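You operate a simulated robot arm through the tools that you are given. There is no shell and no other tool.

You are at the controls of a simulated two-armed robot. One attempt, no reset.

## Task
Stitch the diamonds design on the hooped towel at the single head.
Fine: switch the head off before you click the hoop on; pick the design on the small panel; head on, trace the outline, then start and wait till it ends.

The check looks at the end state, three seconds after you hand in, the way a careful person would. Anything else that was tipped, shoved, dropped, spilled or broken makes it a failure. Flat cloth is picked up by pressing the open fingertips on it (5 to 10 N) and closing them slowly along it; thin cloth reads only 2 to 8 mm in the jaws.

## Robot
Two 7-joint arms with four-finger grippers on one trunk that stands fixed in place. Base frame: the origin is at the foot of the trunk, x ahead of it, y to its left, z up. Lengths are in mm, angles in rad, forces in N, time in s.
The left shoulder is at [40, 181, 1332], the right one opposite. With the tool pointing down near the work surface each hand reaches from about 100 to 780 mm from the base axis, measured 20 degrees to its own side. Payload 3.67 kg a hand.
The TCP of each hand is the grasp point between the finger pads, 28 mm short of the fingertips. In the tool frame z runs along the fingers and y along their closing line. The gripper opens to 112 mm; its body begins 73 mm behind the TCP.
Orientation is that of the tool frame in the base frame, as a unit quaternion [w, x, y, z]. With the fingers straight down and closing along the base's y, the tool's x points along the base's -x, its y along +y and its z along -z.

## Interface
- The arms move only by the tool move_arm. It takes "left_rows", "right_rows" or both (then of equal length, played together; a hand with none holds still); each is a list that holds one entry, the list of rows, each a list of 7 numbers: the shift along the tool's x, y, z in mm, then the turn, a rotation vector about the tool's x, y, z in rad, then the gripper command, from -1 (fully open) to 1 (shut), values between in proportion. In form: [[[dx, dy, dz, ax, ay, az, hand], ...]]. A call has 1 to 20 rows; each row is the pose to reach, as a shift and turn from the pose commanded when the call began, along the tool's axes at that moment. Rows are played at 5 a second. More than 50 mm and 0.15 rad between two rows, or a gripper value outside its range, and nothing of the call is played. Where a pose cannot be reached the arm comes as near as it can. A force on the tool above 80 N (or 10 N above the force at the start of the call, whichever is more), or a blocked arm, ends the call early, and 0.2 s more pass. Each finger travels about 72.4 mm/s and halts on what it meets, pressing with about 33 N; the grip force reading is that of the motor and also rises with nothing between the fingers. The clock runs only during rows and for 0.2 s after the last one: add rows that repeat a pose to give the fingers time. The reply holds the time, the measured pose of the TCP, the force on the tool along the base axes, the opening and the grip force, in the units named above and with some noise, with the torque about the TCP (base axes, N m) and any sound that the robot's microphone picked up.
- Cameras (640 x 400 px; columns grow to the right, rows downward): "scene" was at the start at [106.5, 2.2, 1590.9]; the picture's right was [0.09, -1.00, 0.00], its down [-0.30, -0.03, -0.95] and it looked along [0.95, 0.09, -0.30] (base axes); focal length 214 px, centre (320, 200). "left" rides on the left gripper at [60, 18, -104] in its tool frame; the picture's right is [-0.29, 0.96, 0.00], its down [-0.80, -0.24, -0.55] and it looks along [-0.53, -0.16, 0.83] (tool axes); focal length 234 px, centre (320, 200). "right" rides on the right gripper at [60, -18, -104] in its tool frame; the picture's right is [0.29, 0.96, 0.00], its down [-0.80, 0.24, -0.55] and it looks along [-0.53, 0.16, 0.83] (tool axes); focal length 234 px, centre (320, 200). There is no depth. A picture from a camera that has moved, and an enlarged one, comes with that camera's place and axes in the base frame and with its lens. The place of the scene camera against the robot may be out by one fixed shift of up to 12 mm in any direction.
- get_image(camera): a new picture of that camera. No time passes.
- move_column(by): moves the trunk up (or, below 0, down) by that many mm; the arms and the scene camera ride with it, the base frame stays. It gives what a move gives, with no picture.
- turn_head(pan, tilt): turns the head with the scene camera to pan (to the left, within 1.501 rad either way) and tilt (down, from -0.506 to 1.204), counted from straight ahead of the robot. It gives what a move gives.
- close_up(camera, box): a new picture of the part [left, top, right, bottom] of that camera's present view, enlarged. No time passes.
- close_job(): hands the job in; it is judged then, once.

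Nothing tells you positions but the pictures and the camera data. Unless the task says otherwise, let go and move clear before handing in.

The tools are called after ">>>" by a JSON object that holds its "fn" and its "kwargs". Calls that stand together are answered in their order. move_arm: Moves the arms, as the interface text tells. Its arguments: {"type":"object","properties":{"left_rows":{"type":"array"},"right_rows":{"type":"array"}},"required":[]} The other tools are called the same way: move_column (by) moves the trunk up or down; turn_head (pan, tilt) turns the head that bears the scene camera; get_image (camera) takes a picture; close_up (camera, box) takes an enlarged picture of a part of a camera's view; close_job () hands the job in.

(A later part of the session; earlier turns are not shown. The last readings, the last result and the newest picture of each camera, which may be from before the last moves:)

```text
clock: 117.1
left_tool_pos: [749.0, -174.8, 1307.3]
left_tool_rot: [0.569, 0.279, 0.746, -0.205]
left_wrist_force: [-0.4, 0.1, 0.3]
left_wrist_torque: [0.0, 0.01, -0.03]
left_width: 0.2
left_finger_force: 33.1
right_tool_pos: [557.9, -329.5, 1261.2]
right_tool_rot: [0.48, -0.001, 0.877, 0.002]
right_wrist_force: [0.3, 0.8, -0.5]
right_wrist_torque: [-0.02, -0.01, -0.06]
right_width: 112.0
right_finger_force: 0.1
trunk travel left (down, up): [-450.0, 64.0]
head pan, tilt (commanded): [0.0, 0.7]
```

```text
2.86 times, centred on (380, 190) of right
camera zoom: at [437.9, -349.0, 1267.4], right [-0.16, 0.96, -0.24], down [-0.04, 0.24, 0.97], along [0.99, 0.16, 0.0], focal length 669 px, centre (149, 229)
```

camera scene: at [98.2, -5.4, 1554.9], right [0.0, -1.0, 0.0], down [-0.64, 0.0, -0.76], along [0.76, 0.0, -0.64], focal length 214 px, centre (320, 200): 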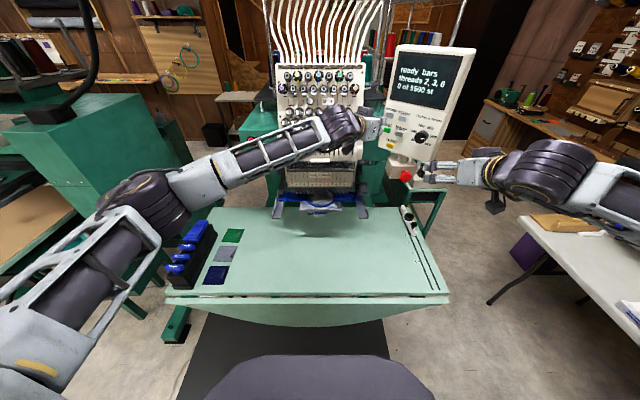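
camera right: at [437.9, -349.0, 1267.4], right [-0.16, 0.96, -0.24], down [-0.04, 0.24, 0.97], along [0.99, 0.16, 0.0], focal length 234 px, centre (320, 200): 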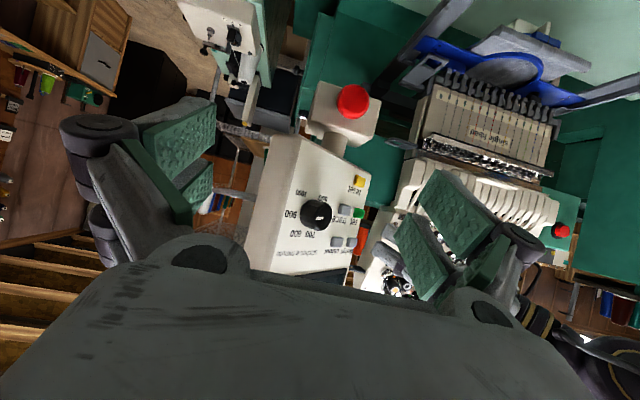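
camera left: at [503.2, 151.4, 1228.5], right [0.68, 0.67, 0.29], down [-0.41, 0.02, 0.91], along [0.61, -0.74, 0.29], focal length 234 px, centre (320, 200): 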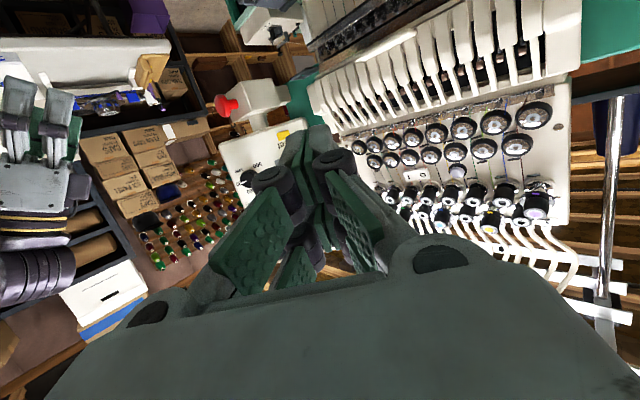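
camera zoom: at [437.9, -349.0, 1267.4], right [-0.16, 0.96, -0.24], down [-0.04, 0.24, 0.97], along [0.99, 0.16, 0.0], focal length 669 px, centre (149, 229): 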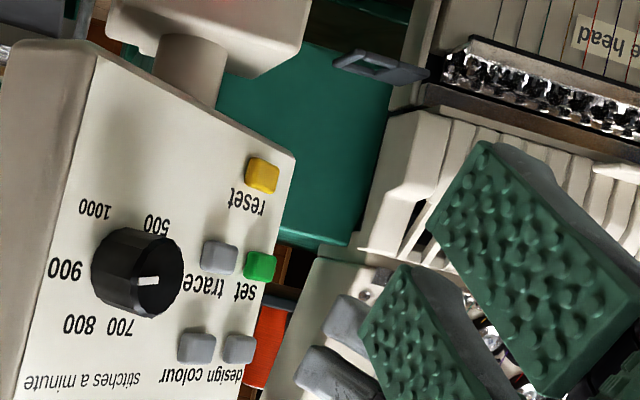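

The fingertips approach squarely on the design key. I advance 30 mm.

>>> {"fn": "move_arm", "kwargs": {"left_rows": [[[-2.3, -0.1, 9.7, 0, 0, 0, 1], [-4.6, -0.2, 19.5, 0, 0, 0, 1], [-6.9, -0.3, 29.2, 0, 0, 0, 1], [-6.9, -0.3, 29.2, 0, 0, 0, 1]]]}}

>>> {"fn": "close_up", "kwargs": {"camera": "right", "box": [300, 160, 420, 250]}}

>>> {"fn": "close_up", "kwargs": {"camera": "scene", "box": [340, 40, 460, 190]}}

```text
clock: 118.1
left_tool_pos: [771.6, -197.1, 1304.1]
left_tool_rot: [0.57, 0.279, 0.745, -0.206]
left_wrist_force: [0.0, -1.2, -0.2]
left_wrist_torque: [-0.01, -0.03, 0.01]
left_width: 0.0
left_finger_force: 32.8
right_tool_pos: [560.3, -329.6, 1260.9]
right_tool_rot: [0.48, -0.002, 0.877, 0.003]
right_wrist_force: [1.5, -0.6, 0.0]
right_wrist_torque: [0.01, 0.0, -0.02]
right_width: 112.1
right_finger_force: 0.0
trunk travel left (down, up): [-450.0, 64.0]
head pan, tilt (commanded): [0.0, 0.7]
```

```text
4.44 times, centred on (360, 205) of right
camera zoom: at [438.3, -350.0, 1266.9], right [-0.16, 0.96, -0.24], down [-0.04, 0.24, 0.97], along [0.99, 0.16, 0.0], focal length 1041 px, centre (142, 178)
```

zoom: 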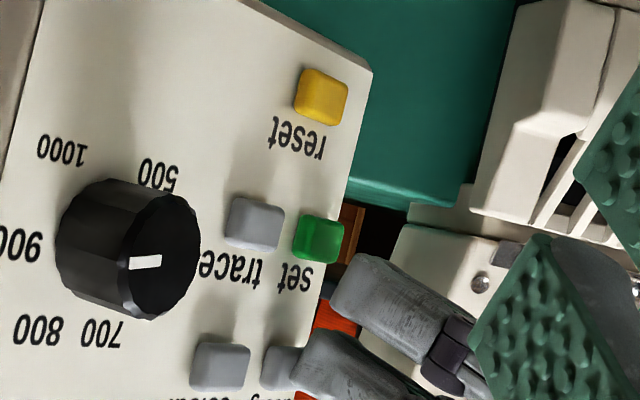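

```text
2.67 times, centred on (400, 115) of scene
camera zoom: at [98.7, -6.7, 1554.9], right [0.0, -1.0, 0.0], down [-0.64, 0.0, -0.76], along [0.76, 0.0, -0.64], focal length 572 px, centre (107, 427)
```

zoom: 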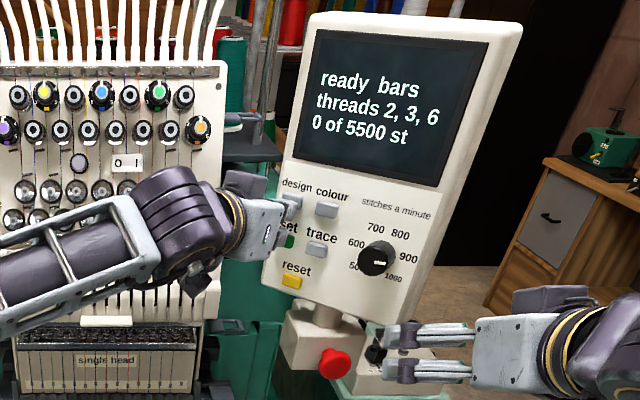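

The upper fingertip is about 9 mm from the design key and clear of "set". I go in gently until contact.

>>> {"fn": "move_arm", "kwargs": {"left_rows": [[[-0.7, 0, 2.9, 0, 0, 0, 1], [-1.4, -0.1, 5.8, 0, 0, 0, 1], [-1.8, -0.1, 7.8, 0, 0, 0, 1]]]}}

>>> {"fn": "close_up", "kwargs": {"camera": "scene", "box": [380, 40, 480, 140]}}

```text
clock: 118.9
left_tool_pos: [776.5, -201.4, 1303.4]
left_tool_rot: [0.57, 0.279, 0.745, -0.206]
left_wrist_force: [-1.4, 1.6, -0.5]
left_wrist_torque: [-0.01, 0.0, -0.01]
left_width: 5.9
left_finger_force: 35.6
right_tool_pos: [558.9, -330.4, 1260.7]
right_tool_rot: [0.479, -0.001, 0.878, 0.002]
right_wrist_force: [-0.2, -0.7, 0.0]
right_wrist_torque: [0.01, 0.0, 0.02]
right_width: 112.2
right_finger_force: 0.1
trunk travel left (down, up): [-450.0, 64.0]
head pan, tilt (commanded): [0.0, 0.7]
heard: click
```

```text
4.00 times, centred on (430, 90) of scene
camera zoom: at [98.4, -6.2, 1554.9], right [0.0, -1.0, 0.0], down [-0.64, 0.0, -0.76], along [0.76, 0.0, -0.64], focal length 858 px, centre (-120, 640)
```

zoom: 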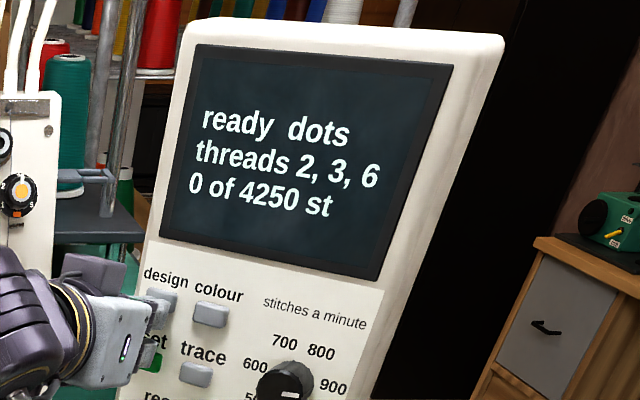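

I heard a click and the screen now shows "dots". I release and press again.

>>> {"fn": "move_arm", "kwargs": {"left_rows": [[[1.4, 0, -5.8, 0, 0, 0, 1], [2.3, 0.1, -9.7, 0, 0, 0, 1], [2.3, 0.1, -9.7, 0, 0, 0, 1], [1.4, 0, -5.8, 0, 0, 0, 1], [0.5, 0, -2, 0, 0, 0, 1], [0, 0, 0, 0, 0, 0, 1], [0, 0, 0, 0, 0, 0, 1]]]}}

>>> {"fn": "close_up", "kwargs": {"camera": "scene", "box": [380, 40, 480, 140]}}

```text
clock: 120.5
left_tool_pos: [776.7, -200.6, 1303.0]
left_tool_rot: [0.57, 0.279, 0.745, -0.206]
left_wrist_force: [-1.2, 2.0, 0.1]
left_wrist_torque: [-0.02, -0.03, 0.0]
left_width: 5.8
left_finger_force: 35.7
right_tool_pos: [558.3, -329.8, 1261.1]
right_tool_rot: [0.479, -0.001, 0.878, 0.002]
right_wrist_force: [-0.2, 0.4, -0.1]
right_wrist_torque: [-0.01, -0.02, -0.02]
right_width: 111.7
right_finger_force: 0.0
trunk travel left (down, up): [-450.0, 64.0]
head pan, tilt (commanded): [0.0, 0.7]
heard: click
```

```text
4.00 times, centred on (430, 90) of scene
camera zoom: at [98.3, -6.2, 1554.9], right [0.0, -1.0, 0.0], down [-0.64, 0.0, -0.76], along [0.76, 0.0, -0.64], focal length 858 px, centre (-120, 640)
```

zoom: 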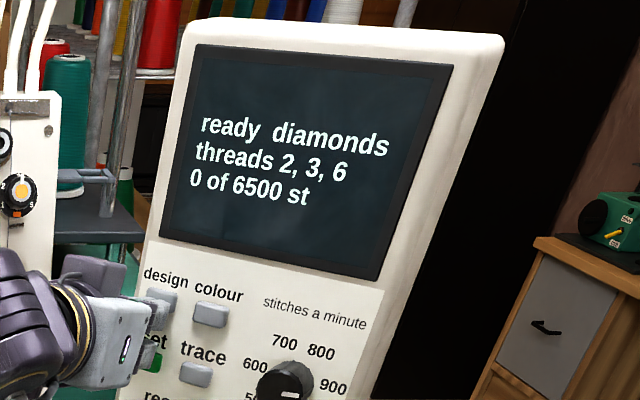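

The screen reads "ready diamonds". The hoop gave no click, though, so before going on I want a close look at the left clip and the knob near the presser row; I bring the left hand round to the outside left.

>>> {"fn": "move_arm", "kwargs": {"left_rows": [[[11.3, 3.2, -40.7, 0, 0, 0, 1], [22.7, 6.4, -81.5, 0, 0, 0, 1], [34, 9.5, -122.2, 0, 0, 0, 1], [45.4, 12.7, -163, 0, 0, 0, 1], [56.7, 15.9, -203.7, 0, 0, 0, 1], [82.6, 41.9, -224.5, 0, 0.064, 0, 1], [108.6, 67.9, -245.4, 0, 0.129, 0, 1], [134.5, 93.9, -266.2, 0, 0.193, 0, 1], [160.5, 119.9, -287.1, 0, 0.258, 0, 1], [186.4, 145.9, -307.9, 0, 0.322, 0, 1], [212.3, 171.9, -328.7, 0, 0.386, 0, 1], [238.3, 197.9, -349.6, 0, 0.451, 0, 1], [264.2, 223.9, -370.4, 0, 0.515, 0, 1], [264.2, 223.9, -370.4, 0, 0.515, 0, 1]]]}}

>>> {"fn": "get_image", "kwargs": {"camera": "left"}}

>>> {"fn": "close_up", "kwargs": {"camera": "scene", "box": [380, 40, 480, 140]}}

```text
clock: 123.7
left_tool_pos: [566.0, 183.8, 1100.1]
left_tool_rot: [0.323, 0.312, 0.871, -0.2]
left_wrist_force: [-1.1, -0.6, 0.8]
left_wrist_torque: [-0.03, 0.03, -0.02]
left_width: 0.0
left_finger_force: 36.1
left hand out of reach, approached as far as the arm can: row 13, 14
right_tool_pos: [558.9, -329.1, 1259.7]
right_tool_rot: [0.481, -0.002, 0.877, 0.003]
right_wrist_force: [0.0, 0.1, 0.2]
right_wrist_torque: [-0.01, 0.0, -0.05]
right_width: 111.9
right_finger_force: 0.1
trunk travel left (down, up): [-450.0, 64.0]
head pan, tilt (commanded): [0.0, 0.7]
stopped in row 14 (left hand): the arm was blocked; the commanded pose is now the measured one
```

```text
taken
camera left: at [496.6, 280.2, 1130.3], right [0.81, 0.58, 0.06], down [0.07, -0.2, 0.98], along [0.58, -0.79, -0.2], focal length 234 px, centre (320, 200)
```

left: 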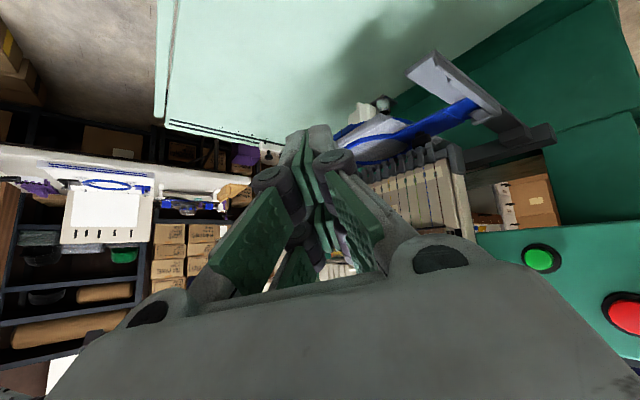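

```text
4.00 times, centred on (430, 90) of scene
camera zoom: at [97.4, -4.2, 1555.0], right [0.0, -1.0, 0.0], down [-0.64, 0.0, -0.77], along [0.77, 0.0, -0.64], focal length 858 px, centre (-120, 640)
```

zoom: 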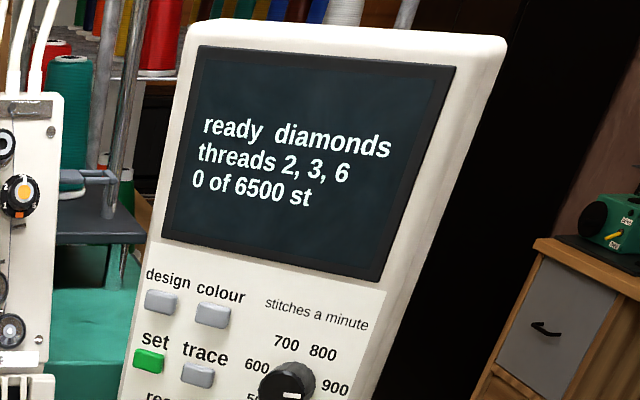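

The left arm was blocked on the way; I check where its elbow is.

>>> {"fn": "turn_head", "kwargs": {"pan": 0.5, "tilt": 0.7}}

>>> {"fn": "get_image", "kwargs": {"camera": "scene"}}

```text
clock: 124.6
left_tool_pos: [566.2, 182.9, 1099.1]
left_tool_rot: [0.323, 0.311, 0.871, -0.2]
left_wrist_force: [0.7, 0.3, -0.6]
left_wrist_torque: [-0.05, 0.0, 0.01]
left_width: 0.0
left_finger_force: 36.4
right_tool_pos: [559.7, -331.1, 1260.3]
right_tool_rot: [0.479, -0.001, 0.878, 0.003]
right_wrist_force: [0.3, -0.5, -0.7]
right_wrist_torque: [0.01, -0.03, 0.0]
right_width: 111.8
right_finger_force: 0.1
trunk travel left (down, up): [-450.0, 64.0]
head pan, tilt (commanded): [0.499, 0.7]
```

```text
taken
camera scene: at [88.5, 33.7, 1554.9], right [0.48, -0.88, 0.0], down [-0.57, -0.31, -0.76], along [0.67, 0.37, -0.64], focal length 214 px, centre (320, 200)
```

scene: 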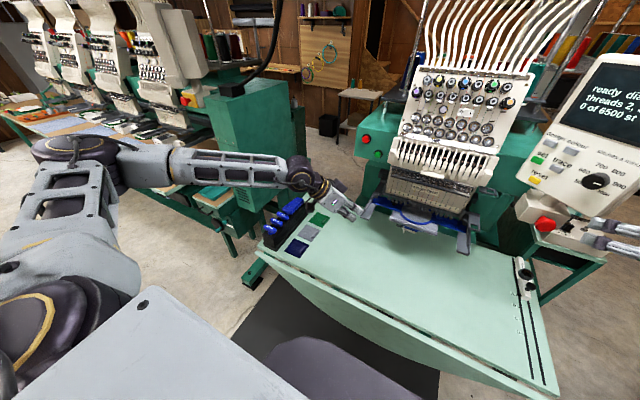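

The elbow swings far left in that pose. I return the left hand to the straight-ahead viewing pose that worked before.

>>> {"fn": "move_arm", "kwargs": {"left_rows": [[[-8.2, 8.9, 3.5, -0.0937, 0.0296, -0.0854, 0.5], [-16.3, 17.8, 6.9, -0.1873, 0.0591, -0.1707, -0.2], [-24.5, 26.7, 10.4, -0.281, 0.0887, -0.2561, -1], [-32.6, 35.5, 13.8, -0.3747, 0.1183, -0.3414, -1], [-40.8, 44.4, 17.3, -0.4683, 0.1478, -0.4268, -1], [-48.9, 53.3, 20.7, -0.562, 0.1774, -0.5121, -1], [-48.9, 53.3, 20.7, -0.562, 0.1774, -0.5121, -1]]]}}

>>> {"fn": "turn_head", "kwargs": {"pan": 0.0, "tilt": 0.7}}

```text
clock: 126.2
left_tool_pos: [641.5, 191.7, 1108.4]
left_tool_rot: [0.259, -0.002, 0.966, 0.001]
left_wrist_force: [0.2, 0.2, 0.1]
left_wrist_torque: [-0.02, 0.01, -0.02]
left_width: 112.2
left_finger_force: 0.1
right_tool_pos: [558.9, -329.9, 1260.7]
right_tool_rot: [0.48, -0.001, 0.877, 0.002]
right_wrist_force: [-0.7, 0.0, 0.5]
right_wrist_torque: [0.0, -0.02, 0.01]
right_width: 112.0
right_finger_force: 0.1
trunk travel left (down, up): [-450.0, 64.0]
head pan, tilt (commanded): [0.499, 0.7]
```

```text
clock: 127.2
left_tool_pos: [641.8, 189.7, 1109.2]
left_tool_rot: [0.259, -0.001, 0.966, 0.002]
left_wrist_force: [0.5, -0.2, 0.6]
left_wrist_torque: [-0.02, 0.0, 0.01]
left_width: 111.9
left_finger_force: 0.0
right_tool_pos: [559.3, -330.4, 1259.2]
right_tool_rot: [0.479, -0.002, 0.878, 0.003]
right_wrist_force: [-1.0, 0.1, 0.1]
right_wrist_torque: [0.0, 0.01, -0.02]
right_width: 112.1
right_finger_force: 0.0
trunk travel left (down, up): [-450.0, 64.0]
head pan, tilt (commanded): [0.0, 0.7]
```

>>> {"fn": "move_arm", "kwargs": {"left_rows": [[[-8, 6, 30, 0, 0, 0, -1], [-16, 12, 60, 0, 0, 0, -1], [-24, 18, 91, 0, 0, 0, -1], [-31.7, 25, 121.1, 0, 0, 0, -1], [-31.7, 25, 121.1, 0, 0, 0, -1]]]}}

>>> {"fn": "get_image", "kwargs": {"camera": "left"}}

>>> {"fn": "close_up", "kwargs": {"camera": "left", "box": [280, 160, 345, 215]}}

>>> {"fn": "close_up", "kwargs": {"camera": "left", "box": [210, 160, 290, 240]}}

```text
clock: 128.4
left_tool_pos: [729.1, 215.8, 1020.1]
left_tool_rot: [0.259, -0.001, 0.966, 0.001]
left_wrist_force: [-0.3, 0.5, 0.0]
left_wrist_torque: [0.01, 0.04, 0.0]
left_width: 112.0
left_finger_force: 0.1
right_tool_pos: [558.7, -329.5, 1260.0]
right_tool_rot: [0.481, -0.002, 0.877, 0.003]
right_wrist_force: [0.2, 0.1, -0.2]
right_wrist_torque: [0.0, -0.04, 0.01]
right_width: 111.9
right_finger_force: 0.1
trunk travel left (down, up): [-450.0, 64.0]
head pan, tilt (commanded): [0.0, 0.7]
```

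```text
taken
camera left: at [625.7, 233.9, 1081.7], right [0.25, 0.96, 0.14], down [0.41, -0.24, 0.88], along [0.88, -0.16, -0.46], focal length 234 px, centre (320, 200)
```

left: 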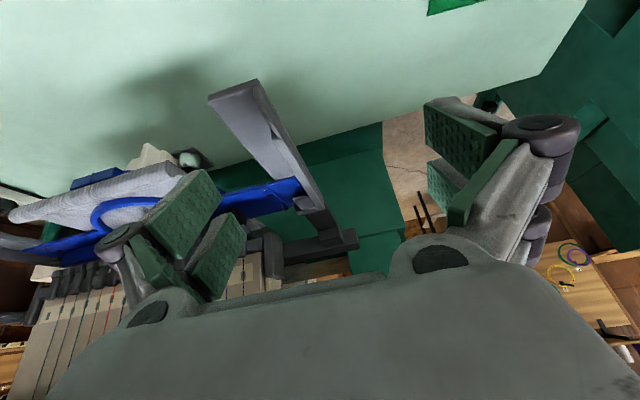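

```text
7.27 times, centred on (312, 188) of left
camera zoom: at [625.7, 233.9, 1081.7], right [0.25, 0.96, 0.14], down [0.41, -0.24, 0.88], along [0.88, -0.16, -0.46], focal length 1703 px, centre (374, 291)
```

zoom: 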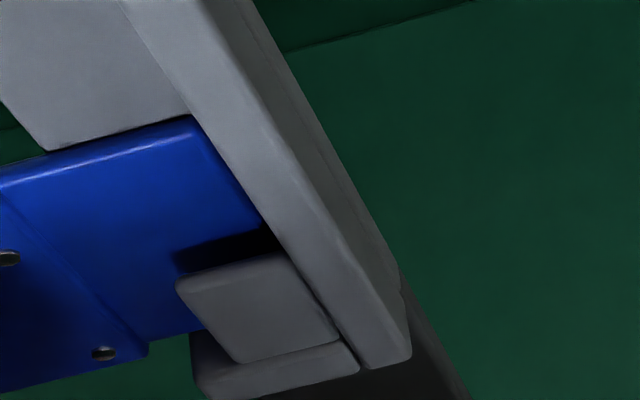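

```text
5.00 times, centred on (250, 200) of left
camera zoom: at [625.7, 233.9, 1081.7], right [0.25, 0.96, 0.14], down [0.41, -0.24, 0.88], along [0.88, -0.16, -0.46], focal length 1171 px, centre (670, 200)
```

zoom: 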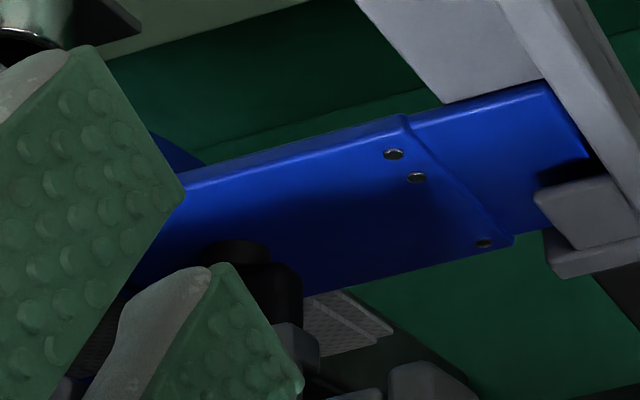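

Both tabs clearly lie under the clips and against the stops. To be sure of the click, I bring both hands back in front of the plates for one firmer, even push.

>>> {"fn": "move_arm", "kwargs": {"left_rows": [[[21.6, 0, -12.5, 0, 0, 0, 0], [43.3, 0, -25, 0, 0, 0, 0.5], [46.6, -35, -19.2, 0, 0, 0, 1], [50, -70, -13.5, 0, 0, 0, 1], [53.3, -105, -7.7, 0, 0, 0, 1], [55.5, -105, 9.5, 0, -0.145, 0, 1], [57.8, -105, 26.7, 0, -0.29, 0, 1], [60, -105, 43.9, 0, -0.436, 0, 1], [40, -105, 55.4, 0, -0.436, 0, 1], [20.1, -105, 66.9, 0, -0.436, 0, 1], [20.1, -105, 66.9, 0, -0.436, 0, 1], [20.1, -105, 66.9, 0, -0.436, 0, 1], [20.1, -105, 66.9, 0, -0.436, 0, 1], [20.1, -105, 66.9, 0, -0.436, 0, 1]]], "right_rows": [[[16.9, 36, 10.8, 0, 0, 0, 0], [33.8, 72, 21.5, 0, 0, 0, 0.5], [50.6, 108, 32.3, 0, 0, 0, 1], [67.5, 144, 43, 0, 0, 0, 1], [84.4, 180, 53.8, 0, 0, 0, 1], [100.9, 186.5, 90, 0, 0.01, 0, 1], [117.3, 193, 126.3, 0, 0.02, 0, 1], [133.8, 199.5, 162.5, 0, 0.03, 0, 1], [150.2, 206, 198.7, 0, 0.038, 0, 1], [166.7, 212.5, 235, 0, 0.038, 0, 1], [183.1, 219, 271.2, 0, 0.038, 0, 1], [171.4, 219, 297, 0, 0.038, 0, 1], [159.7, 219, 322.7, 0, 0.038, 0, 1], [159.7, 219, 322.7, 0, 0.038, 0, 1]]]}}

>>> {"fn": "close_up", "kwargs": {"camera": "scene", "box": [260, 150, 400, 240]}}

```text
clock: 131.4
left_tool_pos: [745.3, 109.4, 954.3]
left_tool_rot: [0.461, 0.0, 0.887, 0.0]
left_wrist_force: [0.3, -0.5, 0.3]
left_wrist_torque: [0.0, 0.0, 0.0]
left_width: 0.0
left_finger_force: 33.0
right_tool_pos: [744.1, -108.5, 953.6]
right_tool_rot: [0.463, -0.001, 0.886, 0.002]
right_wrist_force: [-0.3, -1.4, 0.6]
right_wrist_torque: [0.0, 0.02, -0.01]
right_width: 0.2
right_finger_force: 33.1
trunk travel left (down, up): [-450.0, 64.0]
head pan, tilt (commanded): [0.0, 0.7]
```

```text
4.44 times, centred on (330, 195) of scene
camera zoom: at [98.3, -6.8, 1554.9], right [0.0, -1.0, 0.0], down [-0.64, 0.0, -0.76], along [0.76, 0.0, -0.64], focal length 953 px, centre (276, 222)
```

zoom: 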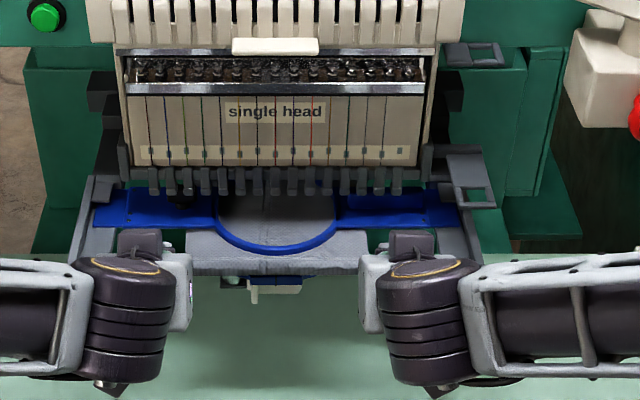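

>>> {"fn": "move_arm", "kwargs": {"left_rows": [[[-4.7, 0, 7.6, 0, 0, 0, 1], [-9.5, 0, 15.3, 0, 0, 0, 1], [-14.2, 0, 23, 0, 0, 0, 1], [-19, 0, 30.6, 0, 0, 0, 1]]], "right_rows": [[[-4.7, 0, 7.6, 0, 0, 0, 1], [-9.5, 0, 15.3, 0, 0, 0, 1], [-14.2, 0, 23, 0, 0, 0, 1], [-19, 0, 30.6, 0, 0, 0, 1]]]}}

```text
clock: 132.4
left_tool_pos: [779.4, 111.6, 952.9]
left_tool_rot: [0.462, -0.001, 0.887, 0.001]
left_wrist_force: [-3.3, 0.9, 2.5]
left_wrist_torque: [0.01, -0.11, 0.02]
left_width: 5.8
left_finger_force: 33.2
right_tool_pos: [778.8, -108.8, 951.2]
right_tool_rot: [0.463, -0.002, 0.886, 0.004]
right_wrist_force: [0.1, 0.9, -0.7]
right_wrist_torque: [0.0, 0.0, -0.02]
right_width: 0.0
right_finger_force: 33.2
trunk travel left (down, up): [-450.0, 64.0]
head pan, tilt (commanded): [0.0, 0.7]
```

>>> {"fn": "move_arm", "kwargs": {"left_rows": [[[0, 0, 0, 0, 0, 0, 1], [-0.6, 0, 0.8, 0, 0, 0, 1], [-0.6, 0, 0.8, 0, 0, 0, 1]]], "right_rows": [[[-0.6, 0, 0.8, 0, 0, 0, 1], [-1.1, 0, 1.6, 0, 0, 0, 1], [-1.4, 0, 2.1, 0, 0, 0, 1]]]}}

```text
clock: 133.2
left_tool_pos: [779.6, 111.0, 951.4]
left_tool_rot: [0.462, -0.001, 0.887, 0.001]
left_wrist_force: [-0.4, -0.1, 1.1]
left_wrist_torque: [-0.01, -0.02, -0.03]
left_width: 5.9
left_finger_force: 33.1
right_tool_pos: [779.5, -108.3, 952.3]
right_tool_rot: [0.463, -0.001, 0.886, 0.003]
right_wrist_force: [-16.6, -0.5, 2.1]
right_wrist_torque: [-0.01, -0.13, 0.0]
right_width: 6.0
right_finger_force: 33.1
trunk travel left (down, up): [-450.0, 64.0]
head pan, tilt (commanded): [0.0, 0.7]
```

>>> {"fn": "move_arm", "kwargs": {"left_rows": [[[-0.6, 0, 0.8, 0, 0, 0, 1], [-1.1, 0, 1.6, 0, 0, 0, 1], [-1.4, 0, 2.1, 0, 0, 0, 1]]], "right_rows": [[[-0.2, 0, 0.3, 0, 0, 0, 1], [-0.4, 0, 0.6, 0, 0, 0, 1], [-0.6, 0, 0.8, 0, 0, 0, 1]]]}}

```text
clock: 134.0
left_tool_pos: [779.7, 110.0, 952.8]
left_tool_rot: [0.463, 0.0, 0.886, 0.0]
left_wrist_force: [-17.3, 3.5, 4.0]
left_wrist_torque: [0.0, -0.18, 0.08]
left_width: 5.7
left_finger_force: 33.1
right_tool_pos: [781.1, -109.8, 954.2]
right_tool_rot: [0.465, -0.001, 0.885, 0.002]
right_wrist_force: [-8.8, -0.1, 2.3]
right_wrist_torque: [-0.01, -0.04, -0.01]
right_width: 6.3
right_finger_force: 33.0
trunk travel left (down, up): [-450.0, 64.0]
head pan, tilt (commanded): [0.0, 0.7]
```

Both sides are engaged. I now press harder and evenly.

>>> {"fn": "move_arm", "kwargs": {"left_rows": [[[-0.2, 0, 1.1, 0, 0, 0, 1], [-0.4, 0, 2.2, 0, 0, 0, 1], [-0.5, 0, 3.3, 0, 0, 0, 1], [-0.7, 0, 4.4, 0, 0, 0, 1]]], "right_rows": [[[-0.3, 0, 1.3, 0, 0, 0, 1], [-0.5, 0, 2.6, 0, 0, 0, 1], [-0.7, 0, 3.8, 0, 0, 0, 1], [-0.9, 0, 5, 0, 0, 0, 1]]]}}

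```text
clock: 135.0
left_tool_pos: [780.8, 110.6, 953.4]
left_tool_rot: [0.464, -0.001, 0.886, 0.001]
left_wrist_force: [-43.0, 8.2, 8.4]
left_wrist_torque: [-0.01, -0.35, 0.24]
left_width: 5.9
left_finger_force: 32.6
right_tool_pos: [780.9, -109.5, 953.5]
right_tool_rot: [0.466, -0.002, 0.885, 0.003]
right_wrist_force: [-12.0, -2.8, 4.4]
right_wrist_torque: [-0.03, -0.12, -0.09]
right_width: 6.1
right_finger_force: 32.9
trunk travel left (down, up): [-450.0, 64.0]
head pan, tilt (commanded): [0.0, 0.7]
```

>>> {"fn": "move_arm", "kwargs": {"left_rows": [[[-0.1, 0, 0.5, 0, 0, 0, 1], [-0.2, 0, 1, 0, 0, 0, 1], [-0.3, 0, 1.5, 0, 0, 0, 1]]], "right_rows": [[[-0.3, 0, 1.5, 0, 0, 0, 1], [-0.6, 0, 3, 0, 0, 0, 1], [-0.9, 0, 4.5, 0, 0, 0, 1]]]}}

```text
clock: 135.8
left_tool_pos: [782.0, 110.4, 958.0]
left_tool_rot: [0.466, 0.0, 0.885, 0.002]
left_wrist_force: [0.0, 0.0, 0.0]
left_wrist_torque: [-0.04, -0.01, 0.02]
left_width: 0.2
left_finger_force: 33.0
right_tool_pos: [781.9, -109.6, 953.8]
right_tool_rot: [0.466, 0.0, 0.885, 0.003]
right_wrist_force: [-69.1, -12.7, 26.9]
right_wrist_torque: [0.03, -0.89, -0.42]
right_width: 6.0
right_finger_force: 32.9
trunk travel left (down, up): [-450.0, 64.0]
head pan, tilt (commanded): [0.0, 0.7]
```

Even at 69 N nothing moves, so the hoop is firmly against both stops. I back off and will test, by gripping the front tightener and pulling lightly, whether it is latched.

>>> {"fn": "move_arm", "kwargs": {"left_rows": [[[2.9, 0, -4.1, 0, 0, 0, 1], [5.7, 0, -8.2, 0, 0, 0, 1], [11.4, 0, -16.4, 0, 0, 0, 1], [22.9, 0, -32.8, 0, 0, 0, 1], [45.8, 0, -65.5, 0, 0, 0, 1], [45.8, 0, -65.5, 0, 0, 0, 1]]], "right_rows": [[[2.9, 0, -4.1, 0, 0, 0, 1], [5.7, 0, -8.2, 0, 0, 0, 1], [11.4, 0, -16.4, 0, 0, 0, 1], [22.9, 0, -32.8, 0, 0, 0, 1], [45.8, 0, -65.5, 0, 0, 0, 1], [45.8, 0, -65.5, 0, 0, 0, 1]]]}}

>>> {"fn": "close_up", "kwargs": {"camera": "scene", "box": [260, 150, 400, 240]}}

>>> {"fn": "get_image", "kwargs": {"camera": "left"}}

```text
clock: 137.2
left_tool_pos: [711.6, 112.0, 947.4]
left_tool_rot: [0.46, -0.001, 0.888, 0.001]
left_wrist_force: [0.2, 0.0, -0.1]
left_wrist_torque: [0.0, -0.03, -0.01]
left_width: 0.2
left_finger_force: 33.7
right_tool_pos: [713.0, -108.9, 944.8]
right_tool_rot: [0.463, -0.001, 0.887, 0.002]
right_wrist_force: [-1.1, -0.1, 0.0]
right_wrist_torque: [-0.01, -0.03, 0.04]
right_width: 0.0
right_finger_force: 33.3
trunk travel left (down, up): [-450.0, 64.0]
head pan, tilt (commanded): [0.0, 0.7]
```

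```text
4.44 times, centred on (330, 195) of scene
camera zoom: at [100.8, -6.8, 1554.7], right [0.0, -1.0, 0.0], down [-0.65, 0.0, -0.76], along [0.76, 0.0, -0.65], focal length 953 px, centre (276, 222)
```

zoom: 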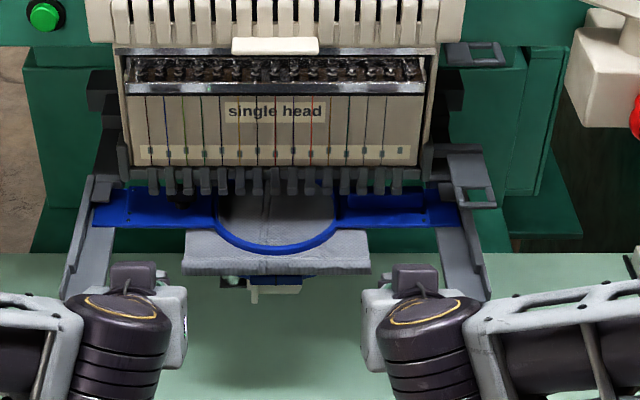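

```text
taken
camera left: at [593.2, 129.7, 959.2], right [0.16, 0.96, 0.24], down [0.01, -0.24, 0.97], along [0.99, -0.16, -0.05], focal length 234 px, centre (320, 200)
```

left: 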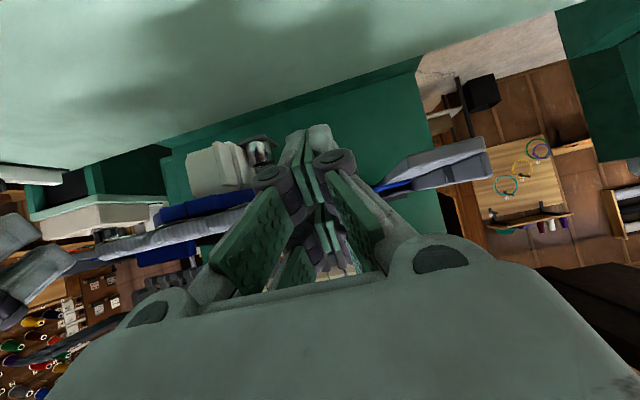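

>>> {"fn": "close_up", "kwargs": {"camera": "left", "box": [120, 130, 280, 250]}}

>>> {"fn": "close_up", "kwargs": {"camera": "right", "box": [360, 130, 560, 280]}}

```text
3.33 times, centred on (200, 190) of left
camera zoom: at [593.2, 129.7, 959.2], right [0.16, 0.96, 0.24], down [0.01, -0.24, 0.97], along [0.99, -0.16, -0.05], focal length 781 px, centre (720, 233)
```

zoom: 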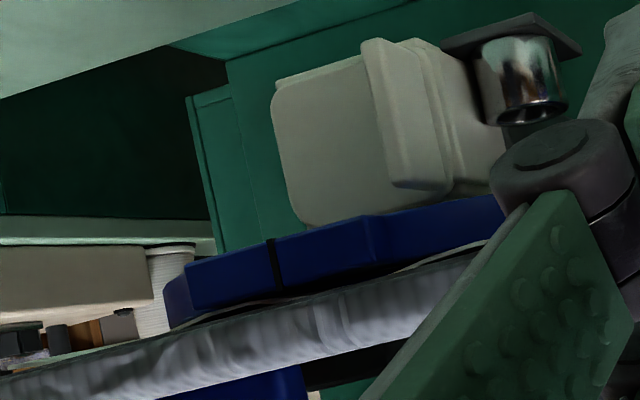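

```text
2.67 times, centred on (460, 205) of right
camera zoom: at [592.9, -128.7, 954.9], right [-0.17, 0.96, -0.23], down [0.0, 0.24, 0.97], along [0.99, 0.16, -0.04], focal length 624 px, centre (-53, 187)
```

zoom: 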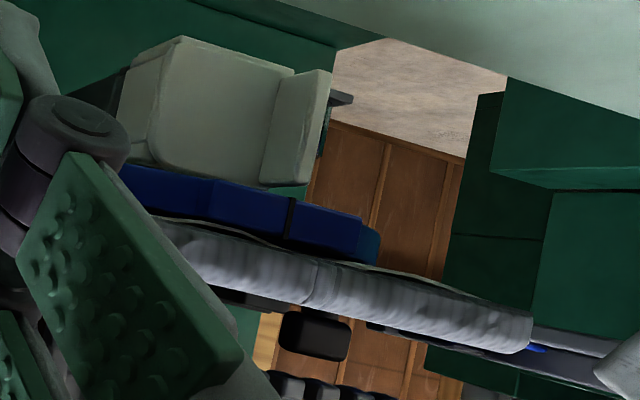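

The tightener block sits at about (755, 3, 934), 54 mm wide. I move the right hand aside and bring the left hand, open, to the block.

>>> {"fn": "move_arm", "kwargs": {"left_rows": [[[15, 0, -21, 0, 0, 0, 0.3], [30, 0, -42.5, 0, 0, 0, -0.35], [30, -36, -42.5, 0, 0, 0, -0.35], [30, -72, -42.5, 0, 0, 0, -0.35], [30, -109, -42.5, 0, 0, 0, -0.35], [18, -109, -22, 0, 0, 0, -0.35], [7, -109, -2, 0, 0, 0, -0.35], [-4.3, -109, 18.3, 0, 0, 0, -0.35], [-4.3, -109, 18.3, 0, 0, 0, -0.35]]], "right_rows": [[[8, -20, -20, 0, 0, 0, 1], [16, -41, -40, 0, 0, 0, 1], [23.8, -61, -60.2, 0, 0, 0, 1], [23.8, -61, -60.2, 0, 0, 0, 1], [23.8, -61, -60.2, 0, 0, 0, 1], [23.8, -61, -60.2, 0, 0, 0, 1], [23.8, -61, -60.2, 0, 0, 0, 1], [23.8, -61, -60.2, 0, 0, 0, 1], [23.8, -61, -60.2, 0, 0, 0, 1]]]}}

>>> {"fn": "close_up", "kwargs": {"camera": "left", "box": [200, 100, 440, 280]}}

>>> {"fn": "close_up", "kwargs": {"camera": "scene", "box": [260, 160, 400, 250]}}

```text
clock: 139.2
left_tool_pos: [723.6, 1.7, 940.3]
left_tool_rot: [0.46, 0.0, 0.888, 0.0]
left_wrist_force: [-49.9, 8.3, 5.3]
left_wrist_torque: [0.54, -0.6, 1.42]
left_width: 82.0
left_finger_force: 16.7
right_tool_pos: [648.3, -161.4, 969.3]
right_tool_rot: [0.461, 0.001, 0.887, -0.001]
right_wrist_force: [0.4, -0.3, -0.2]
right_wrist_torque: [0.01, 0.0, 0.01]
right_width: 0.0
right_finger_force: 33.0
right hand out of reach, approached as far as the arm can: row 3, 4, 5, 6, 7, 8, 9
trunk travel left (down, up): [-450.0, 64.0]
head pan, tilt (commanded): [0.0, 0.7]
```

```text
2.22 times, centred on (320, 190) of left
camera zoom: at [603.5, 20.0, 952.0], right [0.17, 0.96, 0.24], down [0.01, -0.24, 0.97], along [0.99, -0.16, -0.05], focal length 520 px, centre (320, 222)
```

zoom: 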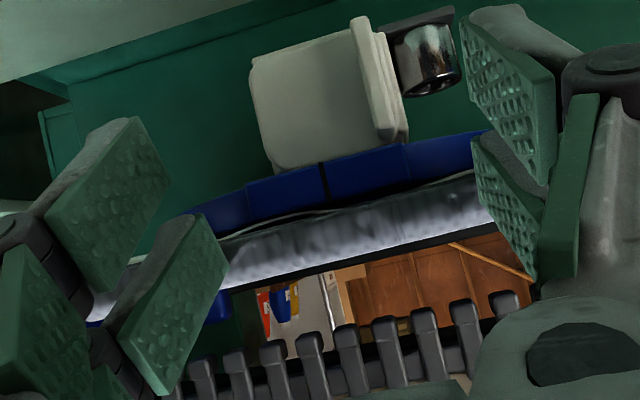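

```text
4.44 times, centred on (330, 205) of scene
camera zoom: at [93.0, -5.4, 1555.2], right [0.0, -1.0, 0.0], down [-0.64, 0.0, -0.77], along [0.77, 0.0, -0.64], focal length 953 px, centre (276, 178)
```

zoom: 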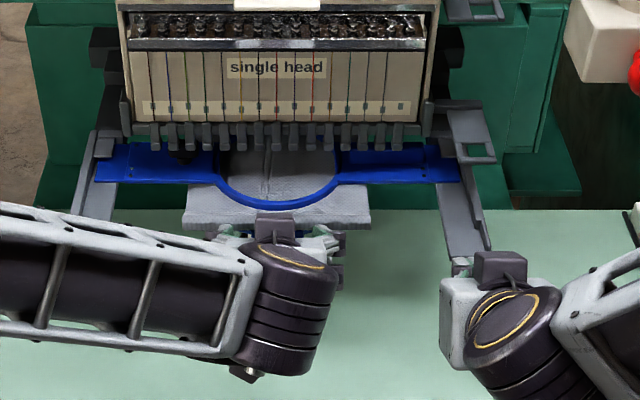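

The open fingers press on the hoop front at 50 N (still no click), so I back off at once.

>>> {"fn": "move_arm", "kwargs": {"left_rows": [[[5.7, 0, -8.2, 0, 0, 0, -0.35], [11.4, 0, -16.4, 0, 0, 0, -0.35], [11.4, 0, -16.4, 0, 0, 0, -0.35]]]}}

>>> {"fn": "close_up", "kwargs": {"camera": "left", "box": [160, 60, 480, 300]}}

>>> {"fn": "close_up", "kwargs": {"camera": "scene", "box": [260, 160, 400, 250]}}

```text
clock: 140.0
left_tool_pos: [705.6, 3.6, 942.9]
left_tool_rot: [0.463, -0.001, 0.886, 0.001]
left_wrist_force: [0.4, 0.1, 0.0]
left_wrist_torque: [-0.01, -0.01, 0.0]
left_width: 75.6
left_finger_force: 0.0
right_tool_pos: [650.0, -162.0, 967.8]
right_tool_rot: [0.46, -0.001, 0.888, 0.0]
right_wrist_force: [0.5, -0.4, -0.1]
right_wrist_torque: [0.01, -0.03, -0.04]
right_width: 0.0
right_finger_force: 33.1
trunk travel left (down, up): [-450.0, 64.0]
head pan, tilt (commanded): [0.0, 0.7]
```

```text
1.67 times, centred on (320, 180) of left
camera zoom: at [587.1, 21.4, 954.4], right [0.16, 0.96, 0.24], down [0.0, -0.24, 0.97], along [0.99, -0.16, -0.04], focal length 390 px, centre (320, 233)
```

zoom: 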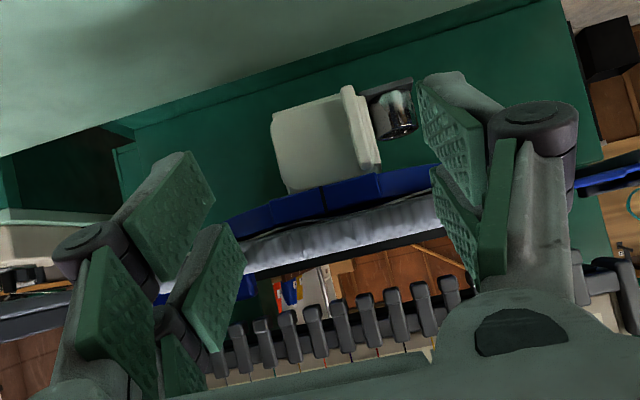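

```text
4.44 times, centred on (330, 205) of scene
camera zoom: at [96.4, -6.1, 1555.1], right [0.0, -1.0, 0.0], down [-0.64, 0.0, -0.77], along [0.77, 0.0, -0.64], focal length 953 px, centre (276, 178)
```

zoom: 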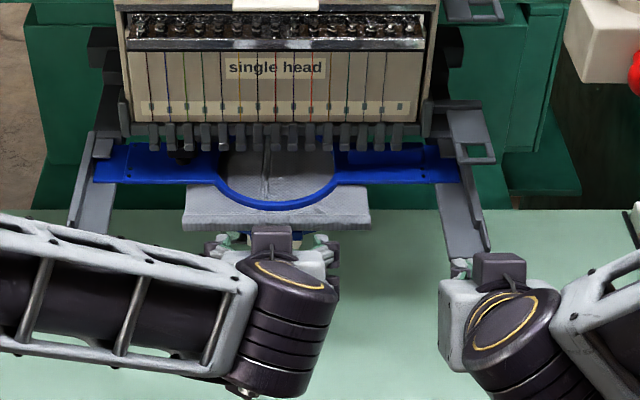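

No click at 50 N pushed from the centre either. My measurements suggest the ring may still be 3–5 mm short of the needle position, so the clips may simply need more force; I bring both hands back for a strong, balanced push.

>>> {"fn": "move_arm", "kwargs": {"left_rows": [[[10, 0, -20.5, 0, 0, 0, 0], [20, 0, -40.9, 0, 0, 0, 0.5], [20, 36, -40.9, 0, 0, 0, 1], [20, 72, -40.9, 0, 0, 0, 1], [20, 106.5, -40.9, 0, 0, 0, 1], [-4.6, 106.5, -6.5, 0, 0, 0, 1], [-29.2, 106.5, 27.8, 0, 0, 0, 1], [-29.2, 106.5, 27.8, 0, 0, 0, 1]]], "right_rows": [[[0, 17, 0, 0, 0, 0, 1], [0, 35, 0, 0, 0, 0, 1], [0, 52, 0, 0, 0, 0, 1], [-10, 52, 22, 0, 0, 0, 1], [-20, 52, 44, 0, 0, 0, 1], [-30, 52, 66, 0, 0, 0, 1], [-40.5, 52, 87.5, 0, 0, 0, 1], [-40.5, 52, 87.5, 0, 0, 0, 1]]]}}

```text
clock: 141.8
left_tool_pos: [747.2, 108.1, 951.0]
left_tool_rot: [0.462, 0.0, 0.887, 0.0]
left_wrist_force: [-0.3, 0.8, -1.3]
left_wrist_torque: [0.03, 0.03, 0.01]
left_width: 0.3
left_finger_force: 33.0
right_tool_pos: [744.9, -111.5, 951.3]
right_tool_rot: [0.463, -0.001, 0.886, 0.002]
right_wrist_force: [0.2, 0.0, -0.2]
right_wrist_torque: [0.0, 0.02, 0.03]
right_width: 0.1
right_finger_force: 33.1
trunk travel left (down, up): [-450.0, 64.0]
head pan, tilt (commanded): [0.0, 0.7]
```

>>> {"fn": "move_arm", "kwargs": {"left_rows": [[[-6, 0, 8.6, 0, 0, 0, 1], [-12, 0, 17.2, 0, 0, 0, 1], [-18.9, 0, 27, 0, 0, 0, 1], [-19.5, 0, 27.9, 0, 0, 0, 1]]], "right_rows": [[[-6.5, 0, 9.3, 0, 0, 0, 1], [-13, 0, 18.6, 0, 0, 0, 1], [-19.5, 0, 27.8, 0, 0, 0, 1], [-20.6, 0, 29.5, 0, 0, 0, 1]]]}}

```text
clock: 142.8
left_tool_pos: [778.2, 108.8, 949.0]
left_tool_rot: [0.461, 0.0, 0.887, 0.0]
left_wrist_force: [-16.5, 2.8, 4.1]
left_wrist_torque: [-0.03, -0.18, 0.05]
left_width: 6.0
left_finger_force: 32.9
right_tool_pos: [779.6, -109.8, 953.7]
right_tool_rot: [0.464, -0.001, 0.886, 0.002]
right_wrist_force: [-1.3, -1.1, 0.2]
right_wrist_torque: [0.01, -0.01, -0.01]
right_width: 0.0
right_finger_force: 33.1
trunk travel left (down, up): [-450.0, 64.0]
head pan, tilt (commanded): [0.0, 0.7]
```

>>> {"fn": "move_arm", "kwargs": {"left_rows": [[[0, 0, 0, 0, 0, 0, 1], [0, 0, 0, 0, 0, 0, 1]]], "right_rows": [[[-0.6, 0, 0.8, 0, 0, 0, 1], [-1.1, 0, 1.6, 0, 0, 0, 1]]]}}

```text
clock: 143.4
left_tool_pos: [779.2, 108.0, 952.9]
left_tool_rot: [0.464, 0.0, 0.886, 0.001]
left_wrist_force: [0.5, 0.1, -0.1]
left_wrist_torque: [0.03, 0.03, -0.02]
left_width: 0.0
left_finger_force: 33.1
right_tool_pos: [781.2, -111.6, 952.6]
right_tool_rot: [0.464, -0.002, 0.886, 0.004]
right_wrist_force: [-23.2, -2.2, 9.5]
right_wrist_torque: [0.02, -0.29, -0.05]
right_width: 6.0
right_finger_force: 32.9
trunk travel left (down, up): [-450.0, 64.0]
head pan, tilt (commanded): [0.0, 0.7]
```

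>>> {"fn": "move_arm", "kwargs": {"left_rows": [[[-0.7, 0, 1, 0, 0, 0, 1], [-1.4, 0, 2.1, 0, 0, 0, 1]]], "right_rows": [[[0, 0, 0, 0, 0, 0, 1], [-0.3, 0, 0.4, 0, 0, 0, 1]]]}}

```text
clock: 144.0
left_tool_pos: [780.0, 107.1, 952.2]
left_tool_rot: [0.464, -0.001, 0.886, 0.001]
left_wrist_force: [-2.3, 0.0, 1.5]
left_wrist_torque: [-0.05, -0.04, 0.01]
left_width: 6.0
left_finger_force: 33.1
right_tool_pos: [781.5, -110.1, 952.8]
right_tool_rot: [0.463, -0.002, 0.886, 0.003]
right_wrist_force: [-28.9, -0.5, 5.8]
right_wrist_torque: [0.01, -0.2, -0.08]
right_width: 6.2
right_finger_force: 32.7
trunk travel left (down, up): [-450.0, 64.0]
head pan, tilt (commanded): [0.0, 0.7]
```

>>> {"fn": "move_arm", "kwargs": {"left_rows": [[[-0.5, 0, 0.7, 0, 0, 0, 1], [-0.9, 0, 1.3, 0, 0, 0, 1]]], "right_rows": [[[0, 0, 0, 0, 0, 0, 1], [-0.3, 0, 0.4, 0, 0, 0, 1]]]}}

```text
clock: 144.6
left_tool_pos: [779.2, 108.7, 952.0]
left_tool_rot: [0.463, 0.0, 0.886, 0.0]
left_wrist_force: [-16.3, 1.9, 7.1]
left_wrist_torque: [0.06, -0.26, 0.08]
left_width: 5.9
left_finger_force: 32.7
right_tool_pos: [783.4, -111.1, 953.9]
right_tool_rot: [0.465, -0.002, 0.885, 0.003]
right_wrist_force: [-19.3, 0.7, 3.3]
right_wrist_torque: [-0.01, -0.05, -0.02]
right_width: 5.7
right_finger_force: 33.1
trunk travel left (down, up): [-450.0, 64.0]
head pan, tilt (commanded): [0.0, 0.7]
```

The sides are balanced (16 and 19 N). I raise the push on both together.

>>> {"fn": "move_arm", "kwargs": {"left_rows": [[[-0.4, 0, 0.9, 0, 0, 0, 1], [-0.8, 0, 1.8, 0, 0, 0, 1], [-1.2, 0, 2.7, 0, 0, 0, 1]]], "right_rows": [[[-0.4, 0, 0.9, 0, 0, 0, 1], [-0.8, 0, 1.8, 0, 0, 0, 1], [-1.2, 0, 2.7, 0, 0, 0, 1]]]}}

```text
clock: 145.4
left_tool_pos: [781.4, 108.5, 952.4]
left_tool_rot: [0.463, -0.001, 0.886, 0.001]
left_wrist_force: [-32.9, 4.1, 5.0]
left_wrist_torque: [0.01, -0.22, 0.1]
left_width: 5.8
left_finger_force: 33.0
right_tool_pos: [782.4, -111.5, 955.9]
right_tool_rot: [0.467, -0.001, 0.884, 0.002]
right_wrist_force: [-21.3, -4.2, 6.4]
right_wrist_torque: [0.01, -0.17, -0.09]
right_width: 6.2
right_finger_force: 32.7
trunk travel left (down, up): [-450.0, 64.0]
head pan, tilt (commanded): [0.0, 0.7]
```

>>> {"fn": "move_arm", "kwargs": {"left_rows": [[[-0.4, 0, 0.9, 0, 0, 0, 1], [-0.8, 0, 1.8, 0, 0, 0, 1], [-1, 0, 2.4, 0, 0, 0, 1]]], "right_rows": [[[-0.4, 0, 1.1, 0, 0, 0, 1], [-0.9, 0, 2.2, 0, 0, 0, 1], [-1.3, 0, 3.3, 0, 0, 0, 1]]]}}

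```text
clock: 146.2
left_tool_pos: [784.4, 106.6, 957.0]
left_tool_rot: [0.466, 0.0, 0.885, 0.0]
left_wrist_force: [-23.4, 0.9, 3.8]
left_wrist_torque: [-0.04, -0.02, 0.03]
left_width: 5.8
left_finger_force: 32.9
right_tool_pos: [784.0, -109.8, 956.1]
right_tool_rot: [0.467, -0.001, 0.884, 0.004]
right_wrist_force: [-44.3, -6.2, 13.5]
right_wrist_torque: [-0.05, -0.3, -0.2]
right_width: 6.0
right_finger_force: 32.9
trunk travel left (down, up): [-450.0, 64.0]
head pan, tilt (commanded): [0.0, 0.7]
```

>>> {"fn": "move_arm", "kwargs": {"left_rows": [[[-0.5, 0, 1.3, 0, 0, 0, 1], [-1, 0, 2.6, 0, 0, 0, 1], [-1.5, 0, 3.9, 0, 0, 0, 1]]], "right_rows": [[[-0.3, 0, 0.9, 0, 0, 0, 1], [-0.7, 0, 1.8, 0, 0, 0, 1], [-1, 0, 2.6, 0, 0, 0, 1]]]}}

```text
clock: 147.0
left_tool_pos: [785.7, 107.3, 956.9]
left_tool_rot: [0.467, 0.0, 0.884, 0.001]
left_wrist_force: [-32.4, 0.8, 15.0]
left_wrist_torque: [0.1, -0.34, -0.06]
left_width: 6.2
left_finger_force: 32.9
right_tool_pos: [784.6, -109.6, 956.0]
right_tool_rot: [0.467, -0.001, 0.884, 0.002]
right_wrist_force: [-47.2, -8.3, 10.5]
right_wrist_torque: [-0.03, -0.18, -0.21]
right_width: 5.9
right_finger_force: 32.6
trunk travel left (down, up): [-450.0, 64.0]
head pan, tilt (commanded): [0.0, 0.7]
```

>>> {"fn": "move_arm", "kwargs": {"left_rows": [[[-0.5, 0, 1.6, 0, 0, 0, 1], [-1, 0, 3.2, 0, 0, 0, 1], [-1.5, 0, 4.8, 0, 0, 0, 1]]], "right_rows": [[[-0.3, 0, 1, 0, 0, 0, 1], [-0.6, 0, 2, 0, 0, 0, 1], [-0.9, 0, 3, 0, 0, 0, 1]]]}}

```text
clock: 147.7
left_tool_pos: [787.1, 107.4, 956.3]
left_tool_rot: [0.467, -0.001, 0.884, 0.0]
left_wrist_force: [-73.0, 22.4, 41.4]
left_wrist_torque: [0.21, -0.95, 0.51]
left_width: 6.2
left_finger_force: 32.7
right_tool_pos: [789.6, -109.9, 961.7]
right_tool_rot: [0.472, -0.003, 0.882, 0.002]
right_wrist_force: [-0.7, 2.2, 2.6]
right_wrist_torque: [0.03, -0.05, 0.06]
right_width: 5.9
right_finger_force: 33.4
trunk travel left (down, up): [-450.0, 64.0]
head pan, tilt (commanded): [0.0, 0.7]
stopped in row 3 (left hand): the force on the tool passed its limit at 84 N (the readings are from after the stop); the commanded pose is now the measured one
```

The right hand suddenly moved 5 mm forward with the load gone. I look at what happened.

>>> {"fn": "close_up", "kwargs": {"camera": "scene", "box": [260, 150, 400, 240]}}

>>> {"fn": "close_up", "kwargs": {"camera": "right", "box": [140, 60, 500, 280]}}

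>>> {"fn": "close_up", "kwargs": {"camera": "left", "box": [140, 60, 500, 280]}}

```text
4.44 times, centred on (330, 195) of scene
camera zoom: at [80.7, -2.0, 1556.3], right [0.0, -1.0, 0.0], down [-0.63, 0.0, -0.77], along [0.77, 0.0, -0.63], focal length 953 px, centre (276, 222)
```

zoom: 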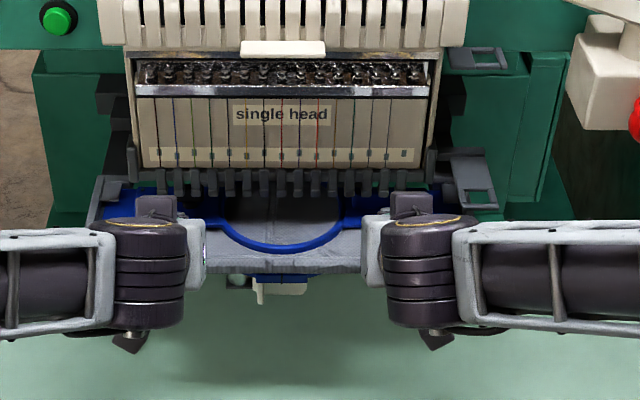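

```text
1.78 times, centred on (320, 170) of right
camera zoom: at [668.7, -129.0, 970.1], right [-0.16, 0.96, -0.24], down [-0.02, 0.24, 0.97], along [0.99, 0.16, -0.02], focal length 416 px, centre (320, 253)
```

zoom: 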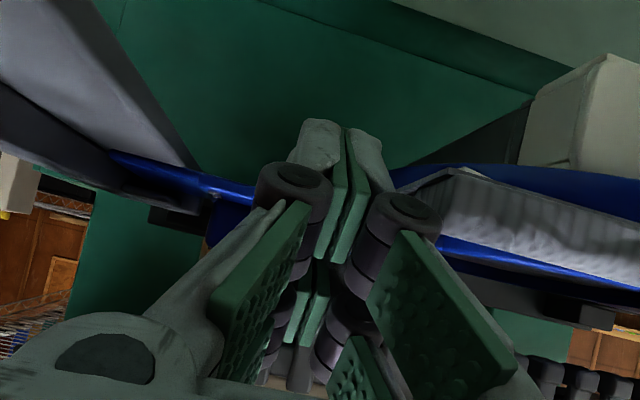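

```text
1.78 times, centred on (320, 170) of left
camera zoom: at [667.6, 125.5, 966.9], right [0.16, 0.96, 0.24], down [-0.01, -0.24, 0.97], along [0.99, -0.16, -0.03], focal length 416 px, centre (320, 253)
```

zoom: 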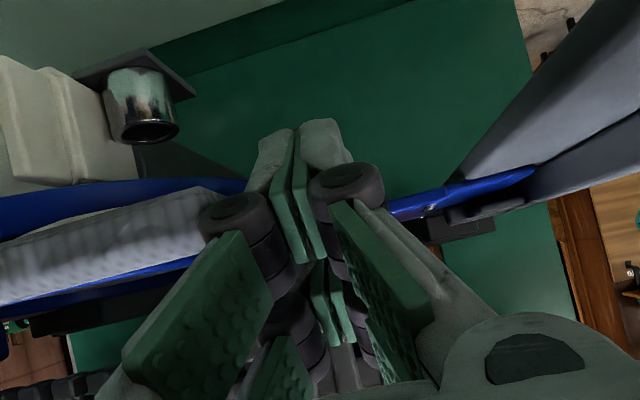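

The trunk has bent back 18 mm under the load. I ease off gradually and then inspect both clips again.

>>> {"fn": "move_arm", "kwargs": {"left_rows": [[[2.9, 0, -4.1, 0, 0, 0, 1], [5.7, 0, -8.2, 0, 0, 0, 1], [8.6, 0, -12.3, 0, 0, 0, 1], [14.3, 0, -20.5, 0, 0, 0, 1], [22.9, 0, -32.8, 0, 0, 0, 1], [22.9, 0, -32.8, 0, 0, 0, 1]]], "right_rows": [[[2.9, 0, -4.1, 0, 0, 0, 1], [5.7, 0, -8.2, 0, 0, 0, 1], [8.6, 0, -12.3, 0, 0, 0, 1], [14.3, 0, -20.5, 0, 0, 0, 1], [22.9, 0, -32.8, 0, 0, 0, 1], [22.9, 0, -32.8, 0, 0, 0, 1]]]}}

>>> {"fn": "close_up", "kwargs": {"camera": "scene", "box": [260, 150, 400, 240]}}

```text
clock: 149.1
left_tool_pos: [756.9, 103.2, 945.0]
left_tool_rot: [0.46, 0.001, 0.888, 0.0]
left_wrist_force: [0.3, -1.2, -0.5]
left_wrist_torque: [0.02, 0.0, 0.01]
left_width: 0.0
left_finger_force: 32.8
right_tool_pos: [759.6, -113.2, 950.5]
right_tool_rot: [0.466, 0.0, 0.885, 0.001]
right_wrist_force: [-0.3, 0.2, -0.8]
right_wrist_torque: [0.02, 0.02, -0.01]
right_width: 0.2
right_finger_force: 33.2
trunk travel left (down, up): [-450.0, 64.0]
head pan, tilt (commanded): [0.0, 0.7]
```

```text
4.44 times, centred on (330, 195) of scene
camera zoom: at [99.3, -6.1, 1554.8], right [0.0, -1.0, 0.0], down [-0.64, 0.0, -0.76], along [0.76, 0.0, -0.64], focal length 953 px, centre (276, 222)
```

zoom: 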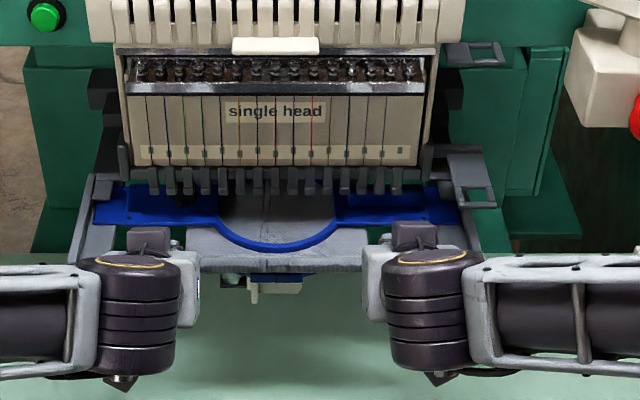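

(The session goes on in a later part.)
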